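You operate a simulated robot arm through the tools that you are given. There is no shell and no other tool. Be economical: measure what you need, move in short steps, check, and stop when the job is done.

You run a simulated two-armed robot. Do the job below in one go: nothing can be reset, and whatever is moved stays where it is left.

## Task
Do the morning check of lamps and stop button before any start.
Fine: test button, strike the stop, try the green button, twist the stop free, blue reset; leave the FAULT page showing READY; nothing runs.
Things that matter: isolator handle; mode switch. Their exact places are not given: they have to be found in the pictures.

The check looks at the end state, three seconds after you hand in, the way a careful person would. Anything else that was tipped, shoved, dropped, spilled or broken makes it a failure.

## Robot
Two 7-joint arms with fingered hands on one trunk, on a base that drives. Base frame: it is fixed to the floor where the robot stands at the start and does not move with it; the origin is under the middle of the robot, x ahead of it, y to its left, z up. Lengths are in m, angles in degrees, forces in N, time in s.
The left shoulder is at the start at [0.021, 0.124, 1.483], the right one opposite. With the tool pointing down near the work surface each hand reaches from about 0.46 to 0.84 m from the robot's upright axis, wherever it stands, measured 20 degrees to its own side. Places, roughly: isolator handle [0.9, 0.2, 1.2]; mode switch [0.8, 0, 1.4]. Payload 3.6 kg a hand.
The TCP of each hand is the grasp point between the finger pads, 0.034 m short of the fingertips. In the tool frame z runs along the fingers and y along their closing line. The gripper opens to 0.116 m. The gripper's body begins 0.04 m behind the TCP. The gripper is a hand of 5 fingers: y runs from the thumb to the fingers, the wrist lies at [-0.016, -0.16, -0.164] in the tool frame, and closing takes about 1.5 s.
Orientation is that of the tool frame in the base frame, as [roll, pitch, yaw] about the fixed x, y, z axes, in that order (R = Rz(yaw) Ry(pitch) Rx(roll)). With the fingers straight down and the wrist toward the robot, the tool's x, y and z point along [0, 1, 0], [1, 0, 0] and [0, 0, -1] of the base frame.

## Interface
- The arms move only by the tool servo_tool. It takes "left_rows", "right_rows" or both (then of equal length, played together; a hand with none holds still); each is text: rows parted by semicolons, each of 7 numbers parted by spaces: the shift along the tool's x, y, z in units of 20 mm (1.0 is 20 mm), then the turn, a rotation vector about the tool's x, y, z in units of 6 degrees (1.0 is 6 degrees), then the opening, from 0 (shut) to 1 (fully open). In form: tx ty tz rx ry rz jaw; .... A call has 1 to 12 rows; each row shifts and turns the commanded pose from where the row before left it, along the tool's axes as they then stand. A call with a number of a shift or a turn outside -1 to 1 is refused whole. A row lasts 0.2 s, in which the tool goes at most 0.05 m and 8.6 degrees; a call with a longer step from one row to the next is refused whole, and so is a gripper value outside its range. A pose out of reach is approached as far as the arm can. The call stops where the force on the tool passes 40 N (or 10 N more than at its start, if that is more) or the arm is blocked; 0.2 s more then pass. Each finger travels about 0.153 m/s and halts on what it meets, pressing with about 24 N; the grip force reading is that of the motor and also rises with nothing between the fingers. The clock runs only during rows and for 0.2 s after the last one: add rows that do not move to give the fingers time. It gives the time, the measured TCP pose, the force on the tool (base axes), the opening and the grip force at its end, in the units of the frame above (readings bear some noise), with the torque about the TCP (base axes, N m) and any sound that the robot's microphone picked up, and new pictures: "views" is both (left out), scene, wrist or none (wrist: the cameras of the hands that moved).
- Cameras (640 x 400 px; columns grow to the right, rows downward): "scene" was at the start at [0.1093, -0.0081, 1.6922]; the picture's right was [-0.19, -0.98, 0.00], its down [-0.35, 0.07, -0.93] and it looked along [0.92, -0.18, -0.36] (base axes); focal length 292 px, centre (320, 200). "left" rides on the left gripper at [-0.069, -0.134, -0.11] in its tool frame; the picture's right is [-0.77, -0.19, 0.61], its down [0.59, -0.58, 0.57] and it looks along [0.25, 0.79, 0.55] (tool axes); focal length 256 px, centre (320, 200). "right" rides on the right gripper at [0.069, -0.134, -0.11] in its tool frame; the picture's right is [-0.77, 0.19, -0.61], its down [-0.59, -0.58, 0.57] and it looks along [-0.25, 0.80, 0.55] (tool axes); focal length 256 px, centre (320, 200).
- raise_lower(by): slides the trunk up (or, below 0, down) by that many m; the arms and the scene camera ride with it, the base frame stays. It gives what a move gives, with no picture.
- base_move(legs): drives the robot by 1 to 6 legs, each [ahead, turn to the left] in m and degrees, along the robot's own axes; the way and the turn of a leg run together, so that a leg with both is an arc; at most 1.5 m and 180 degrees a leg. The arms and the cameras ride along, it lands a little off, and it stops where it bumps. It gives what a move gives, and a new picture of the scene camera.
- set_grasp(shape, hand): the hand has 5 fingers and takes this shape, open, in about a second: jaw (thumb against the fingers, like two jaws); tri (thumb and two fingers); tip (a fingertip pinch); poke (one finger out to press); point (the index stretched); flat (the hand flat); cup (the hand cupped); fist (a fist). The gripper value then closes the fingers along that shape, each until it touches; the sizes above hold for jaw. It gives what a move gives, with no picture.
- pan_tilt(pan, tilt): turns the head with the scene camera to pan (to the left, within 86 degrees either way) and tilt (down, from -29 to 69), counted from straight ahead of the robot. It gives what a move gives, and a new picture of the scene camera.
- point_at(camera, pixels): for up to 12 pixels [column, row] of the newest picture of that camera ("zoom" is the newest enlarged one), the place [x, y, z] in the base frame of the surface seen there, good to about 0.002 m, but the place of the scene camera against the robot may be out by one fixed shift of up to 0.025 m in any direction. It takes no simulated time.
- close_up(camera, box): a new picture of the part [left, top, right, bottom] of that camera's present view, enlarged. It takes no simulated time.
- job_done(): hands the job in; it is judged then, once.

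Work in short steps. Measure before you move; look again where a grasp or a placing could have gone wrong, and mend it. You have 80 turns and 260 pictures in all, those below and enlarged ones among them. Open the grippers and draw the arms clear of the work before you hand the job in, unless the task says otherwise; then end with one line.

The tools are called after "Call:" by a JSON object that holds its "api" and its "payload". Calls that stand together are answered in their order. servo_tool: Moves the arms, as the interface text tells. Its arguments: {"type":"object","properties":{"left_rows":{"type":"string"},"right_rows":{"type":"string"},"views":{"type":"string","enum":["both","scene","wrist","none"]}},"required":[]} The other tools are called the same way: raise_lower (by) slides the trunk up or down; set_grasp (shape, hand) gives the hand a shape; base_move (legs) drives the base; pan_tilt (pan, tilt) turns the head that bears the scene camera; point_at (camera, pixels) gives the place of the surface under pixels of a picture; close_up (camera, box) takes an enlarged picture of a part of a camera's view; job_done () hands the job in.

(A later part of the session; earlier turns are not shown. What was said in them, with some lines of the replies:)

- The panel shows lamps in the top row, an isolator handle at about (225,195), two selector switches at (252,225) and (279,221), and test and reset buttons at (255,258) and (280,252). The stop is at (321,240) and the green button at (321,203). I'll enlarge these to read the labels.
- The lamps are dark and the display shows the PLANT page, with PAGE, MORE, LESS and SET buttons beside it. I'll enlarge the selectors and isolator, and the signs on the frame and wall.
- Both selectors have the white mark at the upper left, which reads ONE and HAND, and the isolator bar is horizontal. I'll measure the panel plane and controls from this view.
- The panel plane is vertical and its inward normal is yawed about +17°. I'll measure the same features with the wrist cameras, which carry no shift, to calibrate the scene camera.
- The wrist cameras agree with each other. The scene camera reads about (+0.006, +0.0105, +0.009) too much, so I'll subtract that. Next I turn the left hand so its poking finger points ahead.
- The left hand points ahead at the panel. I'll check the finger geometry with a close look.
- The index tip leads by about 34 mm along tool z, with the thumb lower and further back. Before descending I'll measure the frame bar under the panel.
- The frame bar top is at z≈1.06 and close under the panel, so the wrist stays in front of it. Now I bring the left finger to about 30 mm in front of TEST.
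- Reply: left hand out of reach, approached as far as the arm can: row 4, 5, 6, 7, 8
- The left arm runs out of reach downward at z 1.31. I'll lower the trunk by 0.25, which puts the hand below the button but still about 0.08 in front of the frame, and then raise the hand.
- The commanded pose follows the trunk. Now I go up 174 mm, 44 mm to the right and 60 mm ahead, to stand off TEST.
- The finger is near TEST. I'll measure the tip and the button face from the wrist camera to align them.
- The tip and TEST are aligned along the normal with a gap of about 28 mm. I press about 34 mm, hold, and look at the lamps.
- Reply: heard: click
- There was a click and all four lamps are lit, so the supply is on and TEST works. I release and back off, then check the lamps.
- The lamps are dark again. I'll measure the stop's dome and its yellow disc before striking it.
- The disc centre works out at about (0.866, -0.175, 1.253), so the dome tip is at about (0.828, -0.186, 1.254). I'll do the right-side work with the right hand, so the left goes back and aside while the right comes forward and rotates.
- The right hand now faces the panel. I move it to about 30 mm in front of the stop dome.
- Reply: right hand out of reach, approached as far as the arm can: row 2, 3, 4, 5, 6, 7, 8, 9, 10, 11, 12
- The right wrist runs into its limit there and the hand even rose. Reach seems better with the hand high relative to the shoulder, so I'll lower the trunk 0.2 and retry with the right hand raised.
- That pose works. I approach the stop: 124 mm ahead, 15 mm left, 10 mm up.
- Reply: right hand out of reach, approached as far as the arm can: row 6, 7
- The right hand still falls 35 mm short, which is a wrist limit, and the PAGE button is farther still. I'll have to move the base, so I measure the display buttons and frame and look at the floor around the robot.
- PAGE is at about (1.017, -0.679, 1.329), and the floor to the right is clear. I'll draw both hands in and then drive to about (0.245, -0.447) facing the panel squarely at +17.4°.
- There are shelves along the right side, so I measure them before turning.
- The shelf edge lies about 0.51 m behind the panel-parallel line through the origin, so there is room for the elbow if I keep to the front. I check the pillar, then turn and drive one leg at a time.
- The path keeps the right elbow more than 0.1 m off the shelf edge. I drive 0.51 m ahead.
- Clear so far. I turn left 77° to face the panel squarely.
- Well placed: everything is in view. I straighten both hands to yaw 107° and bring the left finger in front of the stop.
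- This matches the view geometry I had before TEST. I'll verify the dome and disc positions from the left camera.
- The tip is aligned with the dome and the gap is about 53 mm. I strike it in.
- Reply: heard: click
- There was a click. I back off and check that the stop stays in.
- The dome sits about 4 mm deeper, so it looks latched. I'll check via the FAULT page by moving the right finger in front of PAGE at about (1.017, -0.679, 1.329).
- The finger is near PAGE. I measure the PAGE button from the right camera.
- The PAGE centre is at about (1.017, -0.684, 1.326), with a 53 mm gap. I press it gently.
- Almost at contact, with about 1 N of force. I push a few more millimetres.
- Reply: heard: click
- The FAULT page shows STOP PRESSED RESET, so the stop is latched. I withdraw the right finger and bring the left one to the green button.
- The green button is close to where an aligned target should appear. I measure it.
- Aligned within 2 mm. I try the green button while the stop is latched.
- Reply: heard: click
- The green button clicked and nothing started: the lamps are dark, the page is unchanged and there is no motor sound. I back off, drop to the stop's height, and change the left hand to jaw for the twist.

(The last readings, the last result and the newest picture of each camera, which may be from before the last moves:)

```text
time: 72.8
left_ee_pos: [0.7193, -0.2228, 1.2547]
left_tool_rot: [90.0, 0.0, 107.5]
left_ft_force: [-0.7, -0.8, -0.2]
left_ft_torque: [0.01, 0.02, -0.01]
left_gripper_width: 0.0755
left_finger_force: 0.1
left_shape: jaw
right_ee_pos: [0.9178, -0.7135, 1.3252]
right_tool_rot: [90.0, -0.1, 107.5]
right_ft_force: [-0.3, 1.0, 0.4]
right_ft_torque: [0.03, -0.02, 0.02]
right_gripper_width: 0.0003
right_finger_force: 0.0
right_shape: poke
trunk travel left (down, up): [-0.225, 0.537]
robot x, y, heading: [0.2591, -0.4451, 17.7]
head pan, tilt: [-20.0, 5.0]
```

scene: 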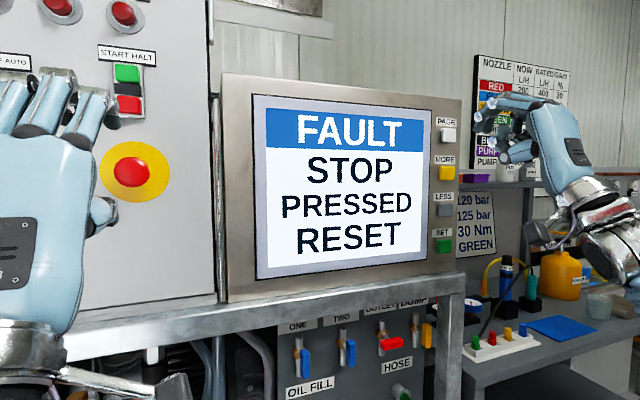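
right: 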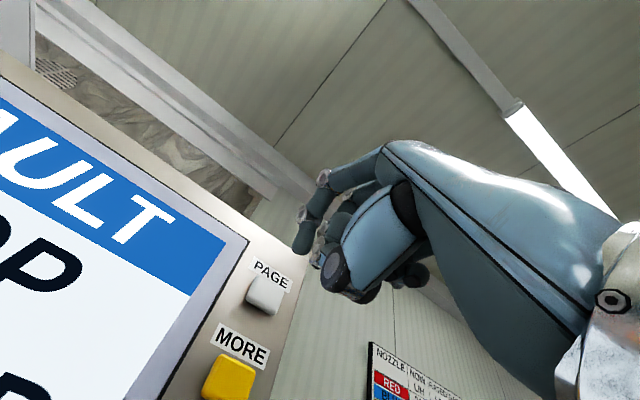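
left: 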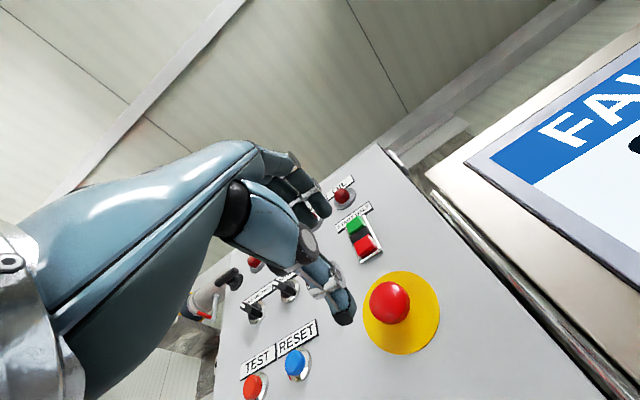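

The jaw is formed with the thumb tip at (345,312) and the fingertips at (322,212). I measure them against the dome at (390,300) and look at the dome for arrows.

Call:
{"api": "point_at", "payload": {"camera": "left", "pixels": [[346, 318], [346, 300], [323, 212], [312, 222], [388, 300], [375, 305], [405, 300], [392, 320], [398, 285]]}}

Call:
{"api": "close_up", "payload": {"camera": "left", "box": [270, 150, 450, 360]}}

Call:
{"api": "close_up", "payload": {"camera": "scene", "box": [90, 130, 180, 210]}}

```text
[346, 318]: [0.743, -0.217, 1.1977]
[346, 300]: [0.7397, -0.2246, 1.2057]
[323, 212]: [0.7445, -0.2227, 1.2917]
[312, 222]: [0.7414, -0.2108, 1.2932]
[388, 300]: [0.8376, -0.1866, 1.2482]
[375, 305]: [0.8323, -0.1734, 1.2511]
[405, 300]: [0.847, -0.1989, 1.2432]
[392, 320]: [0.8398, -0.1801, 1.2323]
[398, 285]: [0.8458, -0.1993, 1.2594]
```

```text
1.90 times, centred on (360, 255) of left
```

zoom: 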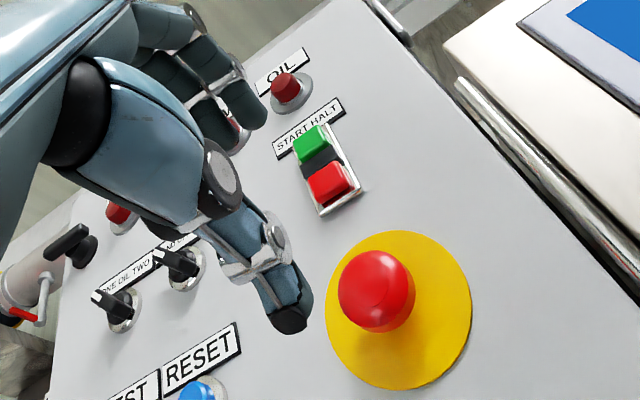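

```text
5.00 times, centred on (135, 170) of scene
```

zoom: 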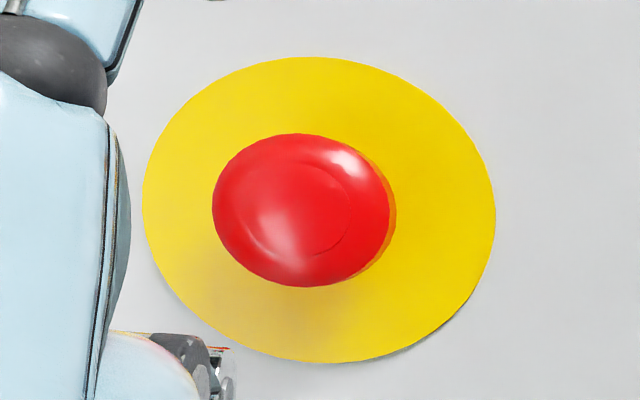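

Thumb and fingers straddle the TCP symmetrically and the hand is on the stop's axis. I advance 106 mm and close on the dome.

Call:
{"api": "servo_tool", "payload": {"left_rows": "0 0 1 0 0 0 0.65;0 0 1 0 0 0 0.65;0 0 1 0 0 0 0.65;0 0 1 0 0 0 0.65;0 0 0.7 0 0 0 0.65;0 0 0.6 0 0 0 0.65;0 0 0 0 0 0 0.65", "views": "wrist"}}

Call:
{"api": "close_up", "payload": {"camera": "left", "box": [260, 170, 420, 330]}}

```text
time: 74.4
left_ee_pos: [0.8202, -0.1903, 1.2533]
left_tool_rot: [90.0, 0.0, 107.4]
left_ft_force: [-0.8, -0.1, -0.6]
left_ft_torque: [0.0, -0.01, 0.01]
left_gripper_width: 0.0759
left_finger_force: 0.1
left_shape: jaw
right_ee_pos: [0.9177, -0.7142, 1.3252]
right_tool_rot: [90.0, -0.1, 107.3]
right_ft_force: [0.5, -0.4, 0.1]
right_ft_torque: [0.02, 0.03, 0.03]
right_gripper_width: 0.0001
right_finger_force: 0.1
right_shape: poke
trunk travel left (down, up): [-0.225, 0.537]
robot x, y, heading: [0.2552, -0.4411, 17.9]
head pan, tilt: [-20.0, 5.0]
```

left: 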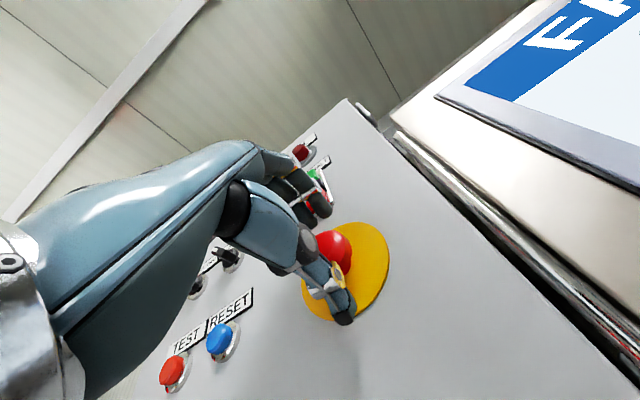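

```text
2.50 times, centred on (340, 250) of left
```

zoom: 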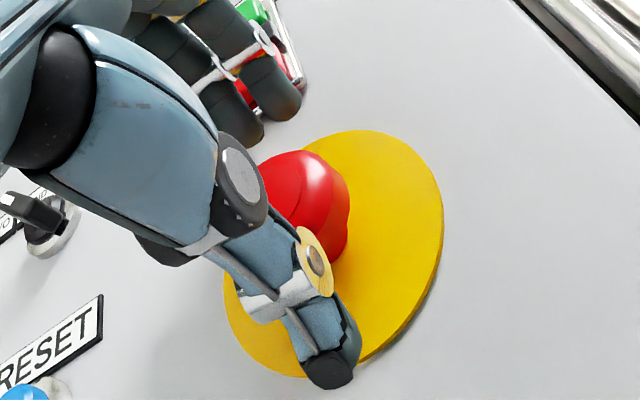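

The dome lies between the thumb and the fingers with no contact yet. I close the grip.

Call:
{"api": "servo_tool", "payload": {"left_rows": "0 0 0 0 0 0 0.5;0 0 0 0 0 0 0.3;0 0 0 0 0 0 0.2;0 0 0 0 0 0 0.1;0 0 0 0 0 0 0;0 0 0 0 0 0 0", "views": "wrist"}}

Call:
{"api": "close_up", "payload": {"camera": "left", "box": [260, 170, 420, 330]}}

```text
time: 75.8
left_ee_pos: [0.8206, -0.1901, 1.2536]
left_tool_rot: [89.9, 0.0, 107.4]
left_ft_force: [-1.8, -2.3, -8.7]
left_ft_torque: [-0.09, 0.19, -0.01]
left_gripper_width: 0.0338
left_finger_force: 24.4
left_shape: jaw
right_ee_pos: [0.9176, -0.7146, 1.3237]
right_tool_rot: [90.0, -0.1, 107.4]
right_ft_force: [-0.1, 0.3, 0.6]
right_ft_torque: [-0.01, 0.01, -0.01]
right_gripper_width: 0.0
right_finger_force: 0.0
right_shape: poke
trunk travel left (down, up): [-0.225, 0.537]
robot x, y, heading: [0.2557, -0.4413, 17.8]
head pan, tilt: [-20.0, 5.0]
```

left: 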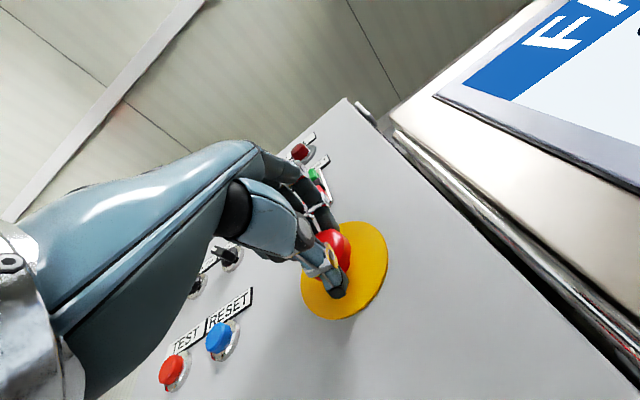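

```text
2.50 times, centred on (340, 250) of left
```

zoom: 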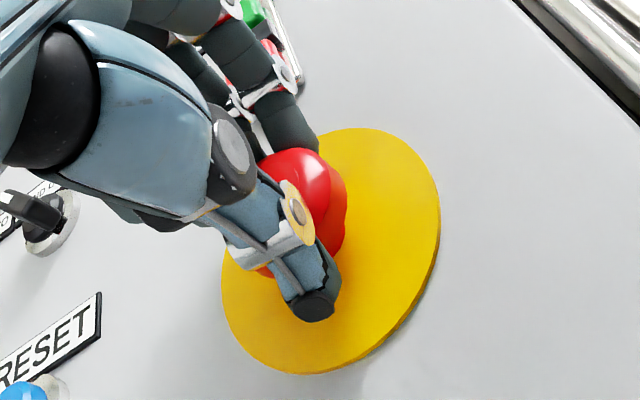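

The dome is gripped at 34 mm and 24 N. I twist clockwise as seen facing the panel (rz positive) in steps and listen for a click.

Call:
{"api": "servo_tool", "payload": {"left_rows": "0 0 0 0 0 1 0;0 0 0 0 0 1 0;0 0 0 0 0 1 0;0 0 0 0 0 1 0;0 0 0 0 0 1 0;0 0 0 0 0 0 0", "views": "both"}}

```text
time: 77.2
left_ee_pos: [0.821, -0.1902, 1.2534]
left_tool_rot: [90.2, -30.2, 107.2]
left_ft_force: [-5.3, -3.8, -15.3]
left_ft_torque: [-0.15, 0.38, -0.04]
left_gripper_width: 0.0333
left_finger_force: 24.5
left_shape: jaw
right_ee_pos: [0.9174, -0.7148, 1.3246]
right_tool_rot: [90.0, 0.0, 107.3]
right_ft_force: [0.3, 0.2, -0.2]
right_ft_torque: [-0.01, 0.02, 0.02]
right_gripper_width: 0.0001
right_finger_force: 0.0
right_shape: poke
trunk travel left (down, up): [-0.225, 0.537]
robot x, y, heading: [0.256, -0.4408, 17.8]
head pan, tilt: [-20.0, 5.0]
```

scene: 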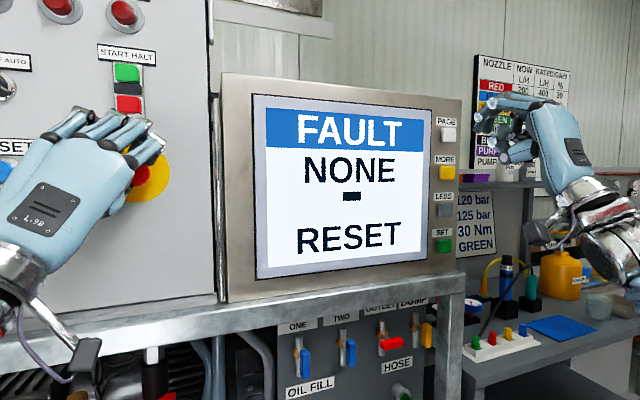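
left: 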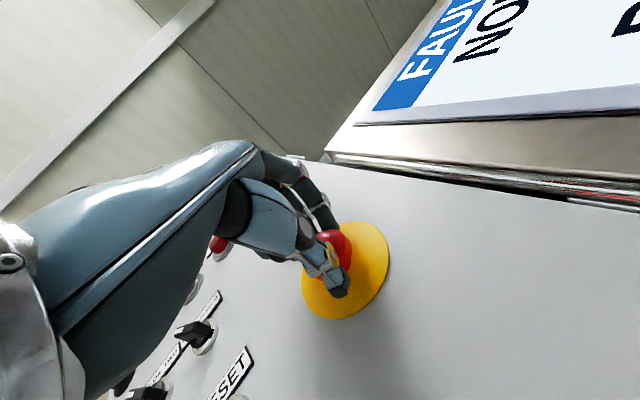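

The page now shows FAULT NONE with RESET pending, so the stop is free. I open, back out, turn the wrist back and go to the poke shape.

Call:
{"api": "servo_tool", "payload": {"left_rows": "0 0 0 0 0 0 0.3;0 0 0 0 0 0 0.6;0 0 0 0 0 0 0.65;0 0 -0.5 0 0 0 0.65;0 0 -1 0 0 0 0.65;0 0 -1 0 0 0 0.65;0 0 -1 0 0 0 0.65;0 0 -1 0 0 0 0.65;0 0 -1 0 0 0 0.65;0 0 -0.5 0 0 0 0.65", "views": "scene"}}

Call:
{"api": "servo_tool", "payload": {"left_rows": "0 0 0 0 0 -1 0.65;0 0 0 0 0 -1 0.65;0 0 0 0 0 -1 0.65;0 0 0 0 0 -1 0.65;0 0 0 0 0 -1 0.65", "views": "none"}}

Call:
{"api": "set_grasp", "payload": {"hand": "left", "shape": "poke"}}

```text
time: 79.4
left_ee_pos: [0.7117, -0.2243, 1.2554]
left_tool_rot: [90.0, -30.1, 107.5]
left_ft_force: [-0.2, -0.9, 0.5]
left_ft_torque: [0.0, 0.03, 0.0]
left_gripper_width: 0.0752
left_finger_force: 0.1
left_shape: jaw
left hand out of reach, approached as far as the arm can: row 10
right_ee_pos: [0.918, -0.7145, 1.3248]
right_tool_rot: [90.0, -0.1, 107.4]
right_ft_force: [-0.3, -0.6, 0.9]
right_ft_torque: [-0.01, -0.01, 0.03]
right_gripper_width: 0.0
right_finger_force: 0.1
right_shape: poke
trunk travel left (down, up): [-0.225, 0.537]
robot x, y, heading: [0.2567, -0.4432, 17.6]
head pan, tilt: [-20.0, 5.0]
```

scene: 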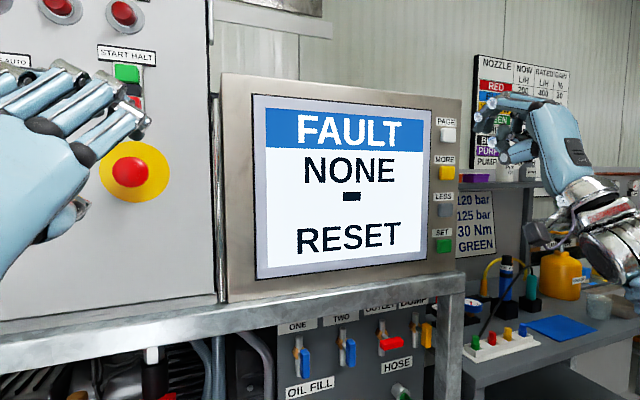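

```text
time: 80.6
left_ee_pos: [0.711, -0.2251, 1.2551]
left_tool_rot: [90.0, 0.0, 107.4]
left_ft_force: [0.3, -0.4, -0.4]
left_ft_torque: [-0.04, 0.01, 0.06]
left_gripper_width: 0.0751
left_finger_force: 0.0
left_shape: jaw
right_ee_pos: [0.9162, -0.7152, 1.325]
right_tool_rot: [90.0, -0.1, 107.3]
right_ft_force: [-0.4, 0.3, 0.3]
right_ft_torque: [-0.01, 0.02, 0.0]
right_gripper_width: 0.0
right_finger_force: 0.1
right_shape: poke
trunk travel left (down, up): [-0.225, 0.537]
robot x, y, heading: [0.2566, -0.4423, 17.7]
head pan, tilt: [-20.0, 5.0]
```

```text
time: 81.5
left_ee_pos: [0.7101, -0.2253, 1.2549]
left_tool_rot: [90.1, -0.1, 107.5]
left_ft_force: [-0.7, 0.2, -1.7]
left_ft_torque: [-0.05, 0.03, 0.0]
left_gripper_width: 0.0001
left_finger_force: 0.1
left_shape: poke
right_ee_pos: [0.9168, -0.7149, 1.3249]
right_tool_rot: [90.0, -0.1, 107.5]
right_ft_force: [0.4, 0.2, 0.4]
right_ft_torque: [0.01, -0.02, -0.01]
right_gripper_width: 0.0
right_finger_force: 0.0
right_shape: poke
trunk travel left (down, up): [-0.225, 0.537]
robot x, y, heading: [0.2541, -0.4418, 17.8]
head pan, tilt: [-20.0, 5.0]
```

Now I move left 138 mm and ahead 80 mm, to stand off RESET.

Call:
{"api": "servo_tool", "payload": {"left_rows": "0.99 0 0 0 0 0 0;0.99 0 0 0 0 0 0;0.99 0 0 0 0 0 0;0.99 0 0 0 0 0 0;0.99 0 0 0 0 0 0;0.99 0 0 0 0 0 0;0.99 0 0 0 0 0 0;0 0 1 0 0 0 0;0 0 1 0 0 0 0;0 0 1 0 0 0 0;0 0 0.6 0 0 0 0", "views": "wrist"}}

Call:
{"api": "close_up", "payload": {"camera": "left", "box": [270, 190, 430, 350]}}

Call:
{"api": "point_at", "payload": {"camera": "left", "pixels": [[365, 285], [358, 285], [372, 285], [365, 278], [365, 293]]}}

```text
time: 83.9
left_ee_pos: [0.7446, -0.0687, 1.2559]
left_tool_rot: [90.1, 0.0, 107.4]
left_ft_force: [0.8, -0.4, -0.5]
left_ft_torque: [-0.01, 0.02, -0.01]
left_gripper_width: 0.0001
left_finger_force: 0.0
left_shape: poke
left hand out of reach, approached as far as the arm can: row 3, 5
right_ee_pos: [0.9168, -0.7144, 1.3242]
right_tool_rot: [90.0, 0.0, 107.4]
right_ft_force: [-0.1, -0.7, -0.1]
right_ft_torque: [-0.03, -0.02, -0.02]
right_gripper_width: 0.0002
right_finger_force: 0.1
right_shape: poke
trunk travel left (down, up): [-0.225, 0.537]
robot x, y, heading: [0.2556, -0.4422, 18.0]
head pan, tilt: [-20.0, 5.0]
```

left: 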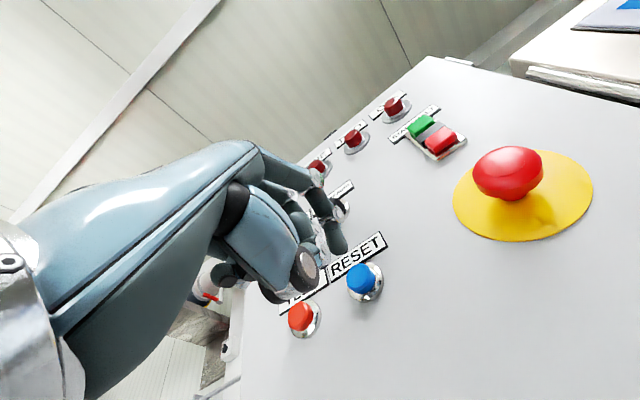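

```text
2.50 times, centred on (350, 270) of left
```

zoom: 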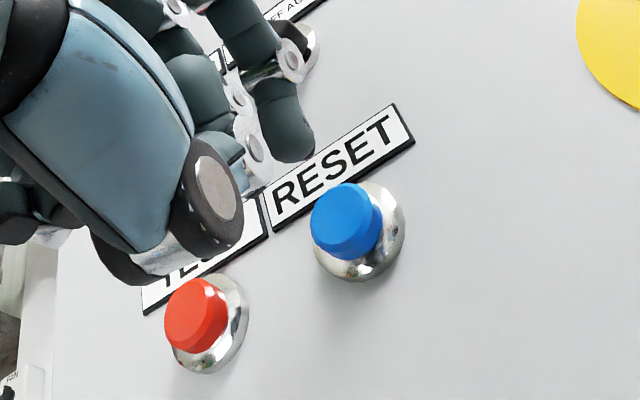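

```text
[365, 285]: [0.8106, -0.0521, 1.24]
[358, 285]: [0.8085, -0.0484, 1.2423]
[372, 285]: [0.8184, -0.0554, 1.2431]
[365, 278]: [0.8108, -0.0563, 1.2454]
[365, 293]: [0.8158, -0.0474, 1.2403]
```

I measure the blue face centre at (357,278) more precisely.

Call:
{"api": "point_at", "payload": {"camera": "left", "pixels": [[357, 278], [353, 272], [362, 270], [349, 278], [355, 266]]}}

```text
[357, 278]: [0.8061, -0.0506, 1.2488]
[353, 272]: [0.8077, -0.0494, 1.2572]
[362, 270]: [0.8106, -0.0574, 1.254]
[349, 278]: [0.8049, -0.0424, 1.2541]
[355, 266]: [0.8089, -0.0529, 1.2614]
```

The centre is at about (0.8075, -0.050, 1.253), aligned, with a 32 mm gap. I press RESET.

Call:
{"api": "servo_tool", "payload": {"left_rows": "-0.05 -0.12 0.8 0 0 0 0;0 0 0.6 0 0 0 0;0 0 0.25 0 0 0 0;0 0 0.15 0 0 0 0;0 0 0 0 0 0 0", "views": "both"}}

```text
time: 85.1
left_ee_pos: [0.7792, -0.0593, 1.2552]
left_tool_rot: [90.0, 0.0, 107.4]
left_ft_force: [-2.8, -1.8, -0.3]
left_ft_torque: [0.01, 0.0, -0.03]
left_gripper_width: 0.0
left_finger_force: 0.0
left_shape: poke
right_ee_pos: [0.9164, -0.7146, 1.3251]
right_tool_rot: [89.9, 0.0, 107.4]
right_ft_force: [0.2, -0.4, -0.1]
right_ft_torque: [-0.05, 0.0, 0.02]
right_gripper_width: 0.0
right_finger_force: 0.1
right_shape: poke
trunk travel left (down, up): [-0.225, 0.537]
robot x, y, heading: [0.2595, -0.4407, 17.8]
head pan, tilt: [-20.0, 5.0]
heard: click
```

scene: 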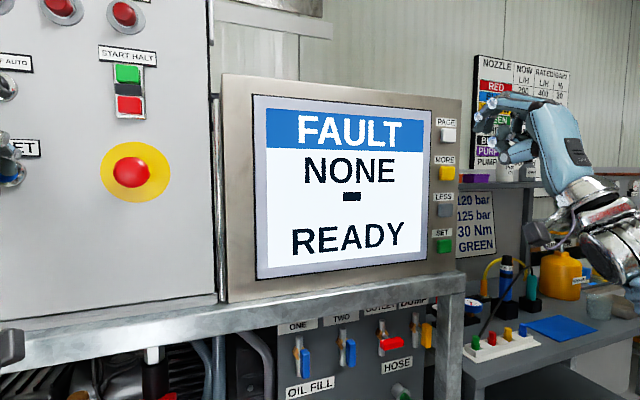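
left: 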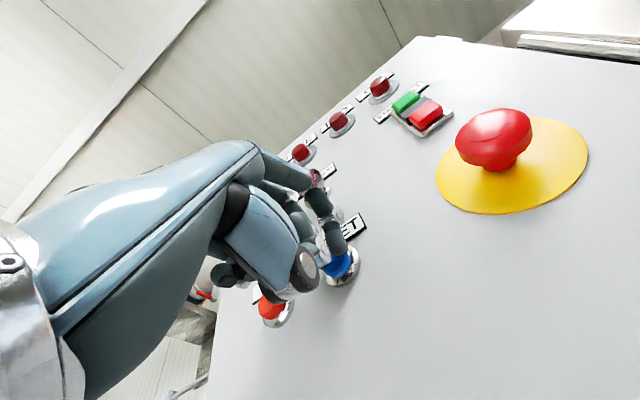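

The FAULT page shows NONE and READY. I withdraw both hands straight back and check the final state.

Call:
{"api": "servo_tool", "payload": {"left_rows": "0 0 -1 0 0 0 0;0 0 -1 0 0 0 0;0 0 -1 0 0 0 0;0 0 -1 0 0 0 0;0 0 -1 0 0 0 0;0 0 -1 0 0 0 0", "right_rows": "0 0 -1 0 0 0 0;0 0 -1 0 0 0 0;0 0 -1 0 0 0 0;0 0 -1 0 0 0 0;0 0 -1 0 0 0 0;0 0 -1 0 0 0 0", "views": "none"}}

Call:
{"api": "set_grasp", "payload": {"hand": "left", "shape": "jaw"}}

Call:
{"api": "set_grasp", "payload": {"hand": "right", "shape": "jaw"}}

Call:
{"api": "raise_lower", "payload": {"by": 0.2}}

Call:
{"api": "pan_tilt", "payload": {"pan": 0, "tilt": 18}}

```text
time: 86.5
left_ee_pos: [0.6761, -0.0924, 1.2541]
left_tool_rot: [90.0, 0.0, 107.4]
left_ft_force: [0.2, 0.3, -0.5]
left_ft_torque: [0.0, -0.01, -0.03]
left_gripper_width: 0.0002
left_finger_force: 0.1
left_shape: poke
left hand out of reach, approached as far as the arm can: row 6
right_ee_pos: [0.8029, -0.751, 1.3272]
right_tool_rot: [90.0, 0.0, 107.5]
right_ft_force: [-0.8, -0.1, -0.7]
right_ft_torque: [-0.01, 0.0, 0.0]
right_gripper_width: 0.0
right_finger_force: 0.0
right_shape: poke
trunk travel left (down, up): [-0.225, 0.537]
robot x, y, heading: [0.2565, -0.443, 17.8]
head pan, tilt: [-20.0, 5.0]
```

```text
time: 87.4
left_ee_pos: [0.6763, -0.0916, 1.2542]
left_tool_rot: [90.0, 0.0, 107.5]
left_ft_force: [0.2, 0.4, 1.0]
left_ft_torque: [0.0, 0.02, 0.0]
left_gripper_width: 0.1159
left_finger_force: 0.1
left_shape: jaw
right_ee_pos: [0.8037, -0.7494, 1.3247]
right_tool_rot: [90.0, 0.0, 107.5]
right_ft_force: [-0.5, 0.0, 0.8]
right_ft_torque: [0.01, 0.0, 0.0]
right_gripper_width: 0.0001
right_finger_force: 0.1
right_shape: poke
trunk travel left (down, up): [-0.225, 0.537]
robot x, y, heading: [0.2557, -0.4458, 18.0]
head pan, tilt: [-20.0, 5.0]
```

```text
time: 88.3
left_ee_pos: [0.6751, -0.0921, 1.2536]
left_tool_rot: [90.0, 0.0, 107.4]
left_ft_force: [0.3, 0.3, 0.2]
left_ft_torque: [0.02, 0.01, 0.01]
left_gripper_width: 0.1159
left_finger_force: 0.0
left_shape: jaw
right_ee_pos: [0.8047, -0.749, 1.3258]
right_tool_rot: [90.0, 0.0, 107.5]
right_ft_force: [-0.4, -0.3, -0.8]
right_ft_torque: [-0.02, 0.01, -0.04]
right_gripper_width: 0.1158
right_finger_force: 0.1
right_shape: jaw
trunk travel left (down, up): [-0.225, 0.537]
robot x, y, heading: [0.2628, -0.4412, 17.8]
head pan, tilt: [-20.0, 5.0]
```

```text
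time: 90.4
left_ee_pos: [0.6769, -0.0924, 1.4533]
left_tool_rot: [90.1, 0.0, 107.3]
left_ft_force: [0.3, 0.1, -0.5]
left_ft_torque: [0.02, -0.02, 0.0]
left_gripper_width: 0.1159
left_finger_force: 0.1
left_shape: jaw
right_ee_pos: [0.8028, -0.75, 1.524]
right_tool_rot: [90.0, 0.0, 107.3]
right_ft_force: [-0.1, -0.3, -0.4]
right_ft_torque: [0.02, -0.02, -0.02]
right_gripper_width: 0.1161
right_finger_force: 0.1
right_shape: jaw
trunk travel left (down, up): [-0.425, 0.337]
robot x, y, heading: [0.2582, -0.4386, 17.8]
head pan, tilt: [-20.0, 5.0]
```

```text
time: 91.3
left_ee_pos: [0.6757, -0.0923, 1.4543]
left_tool_rot: [90.0, 0.0, 107.4]
left_ft_force: [0.6, -0.2, 0.3]
left_ft_torque: [0.02, 0.0, 0.0]
left_gripper_width: 0.1161
left_finger_force: 0.0
left_shape: jaw
right_ee_pos: [0.8034, -0.7499, 1.526]
right_tool_rot: [90.0, 0.0, 107.5]
right_ft_force: [1.0, -0.5, -0.2]
right_ft_torque: [0.0, 0.02, 0.03]
right_gripper_width: 0.116
right_finger_force: 0.1
right_shape: jaw
trunk travel left (down, up): [-0.425, 0.337]
robot x, y, heading: [0.2578, -0.4415, 17.6]
head pan, tilt: [0.0, 18.0]
```

scene: 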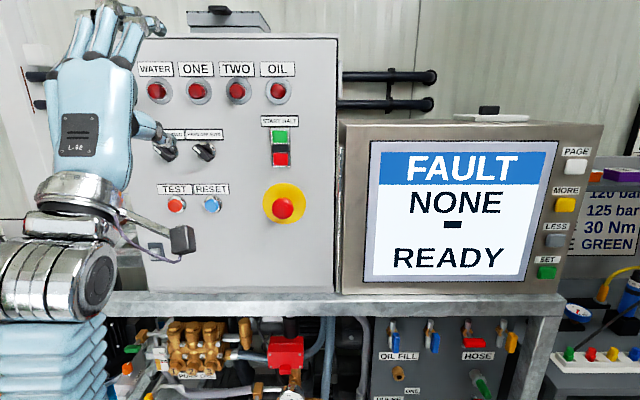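

READY is showing, the lamps are dark and the stop is out. The left hand hides the isolator, so I take a last look from the wrist camera.

Call:
{"api": "servo_tool", "payload": {"left_rows": "-1 0 -0.5 0 0 0 1;-1 0 -0.5 0 0 0 1;-1 0 -0.5 0 0 0 1;-1 0 0 0 0 0 1;-1 0 0 0 0 0 1;-1 0 0 0 0 0 1;-1 0 0 0 0 0 1", "views": "both"}}

```text
time: 92.9
left_ee_pos: [0.6892, -0.2363, 1.4536]
left_tool_rot: [90.0, -0.1, 107.5]
left_ft_force: [1.5, -0.7, -0.2]
left_ft_torque: [0.0, 0.03, -0.01]
left_gripper_width: 0.1157
left_finger_force: 0.1
left_shape: jaw
right_ee_pos: [0.8034, -0.7516, 1.5259]
right_tool_rot: [90.0, -0.1, 107.3]
right_ft_force: [0.8, 0.6, 0.0]
right_ft_torque: [0.0, 0.02, 0.06]
right_gripper_width: 0.1161
right_finger_force: 0.0
right_shape: jaw
trunk travel left (down, up): [-0.425, 0.337]
robot x, y, heading: [0.255, -0.443, 17.9]
head pan, tilt: [0.0, 18.0]
```

scene: 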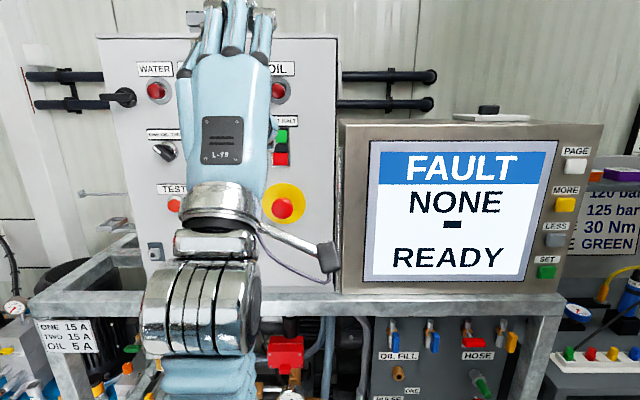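
left: 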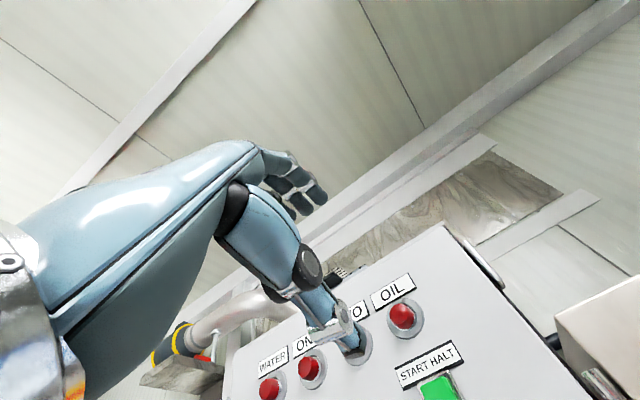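

The isolator is still horizontal, the selectors have not moved, nothing is running and the hands are clear of the panel. I hand in.

Call:
{"api": "job_done", "payload": {}}

```text
The job is handed in.
```

The morning check is done: lamps tested, stop struck, green button tried with no start, stop twisted free and reset pressed. The FAULT page shows READY, nothing is running, and the isolator handle and mode switch are as found.
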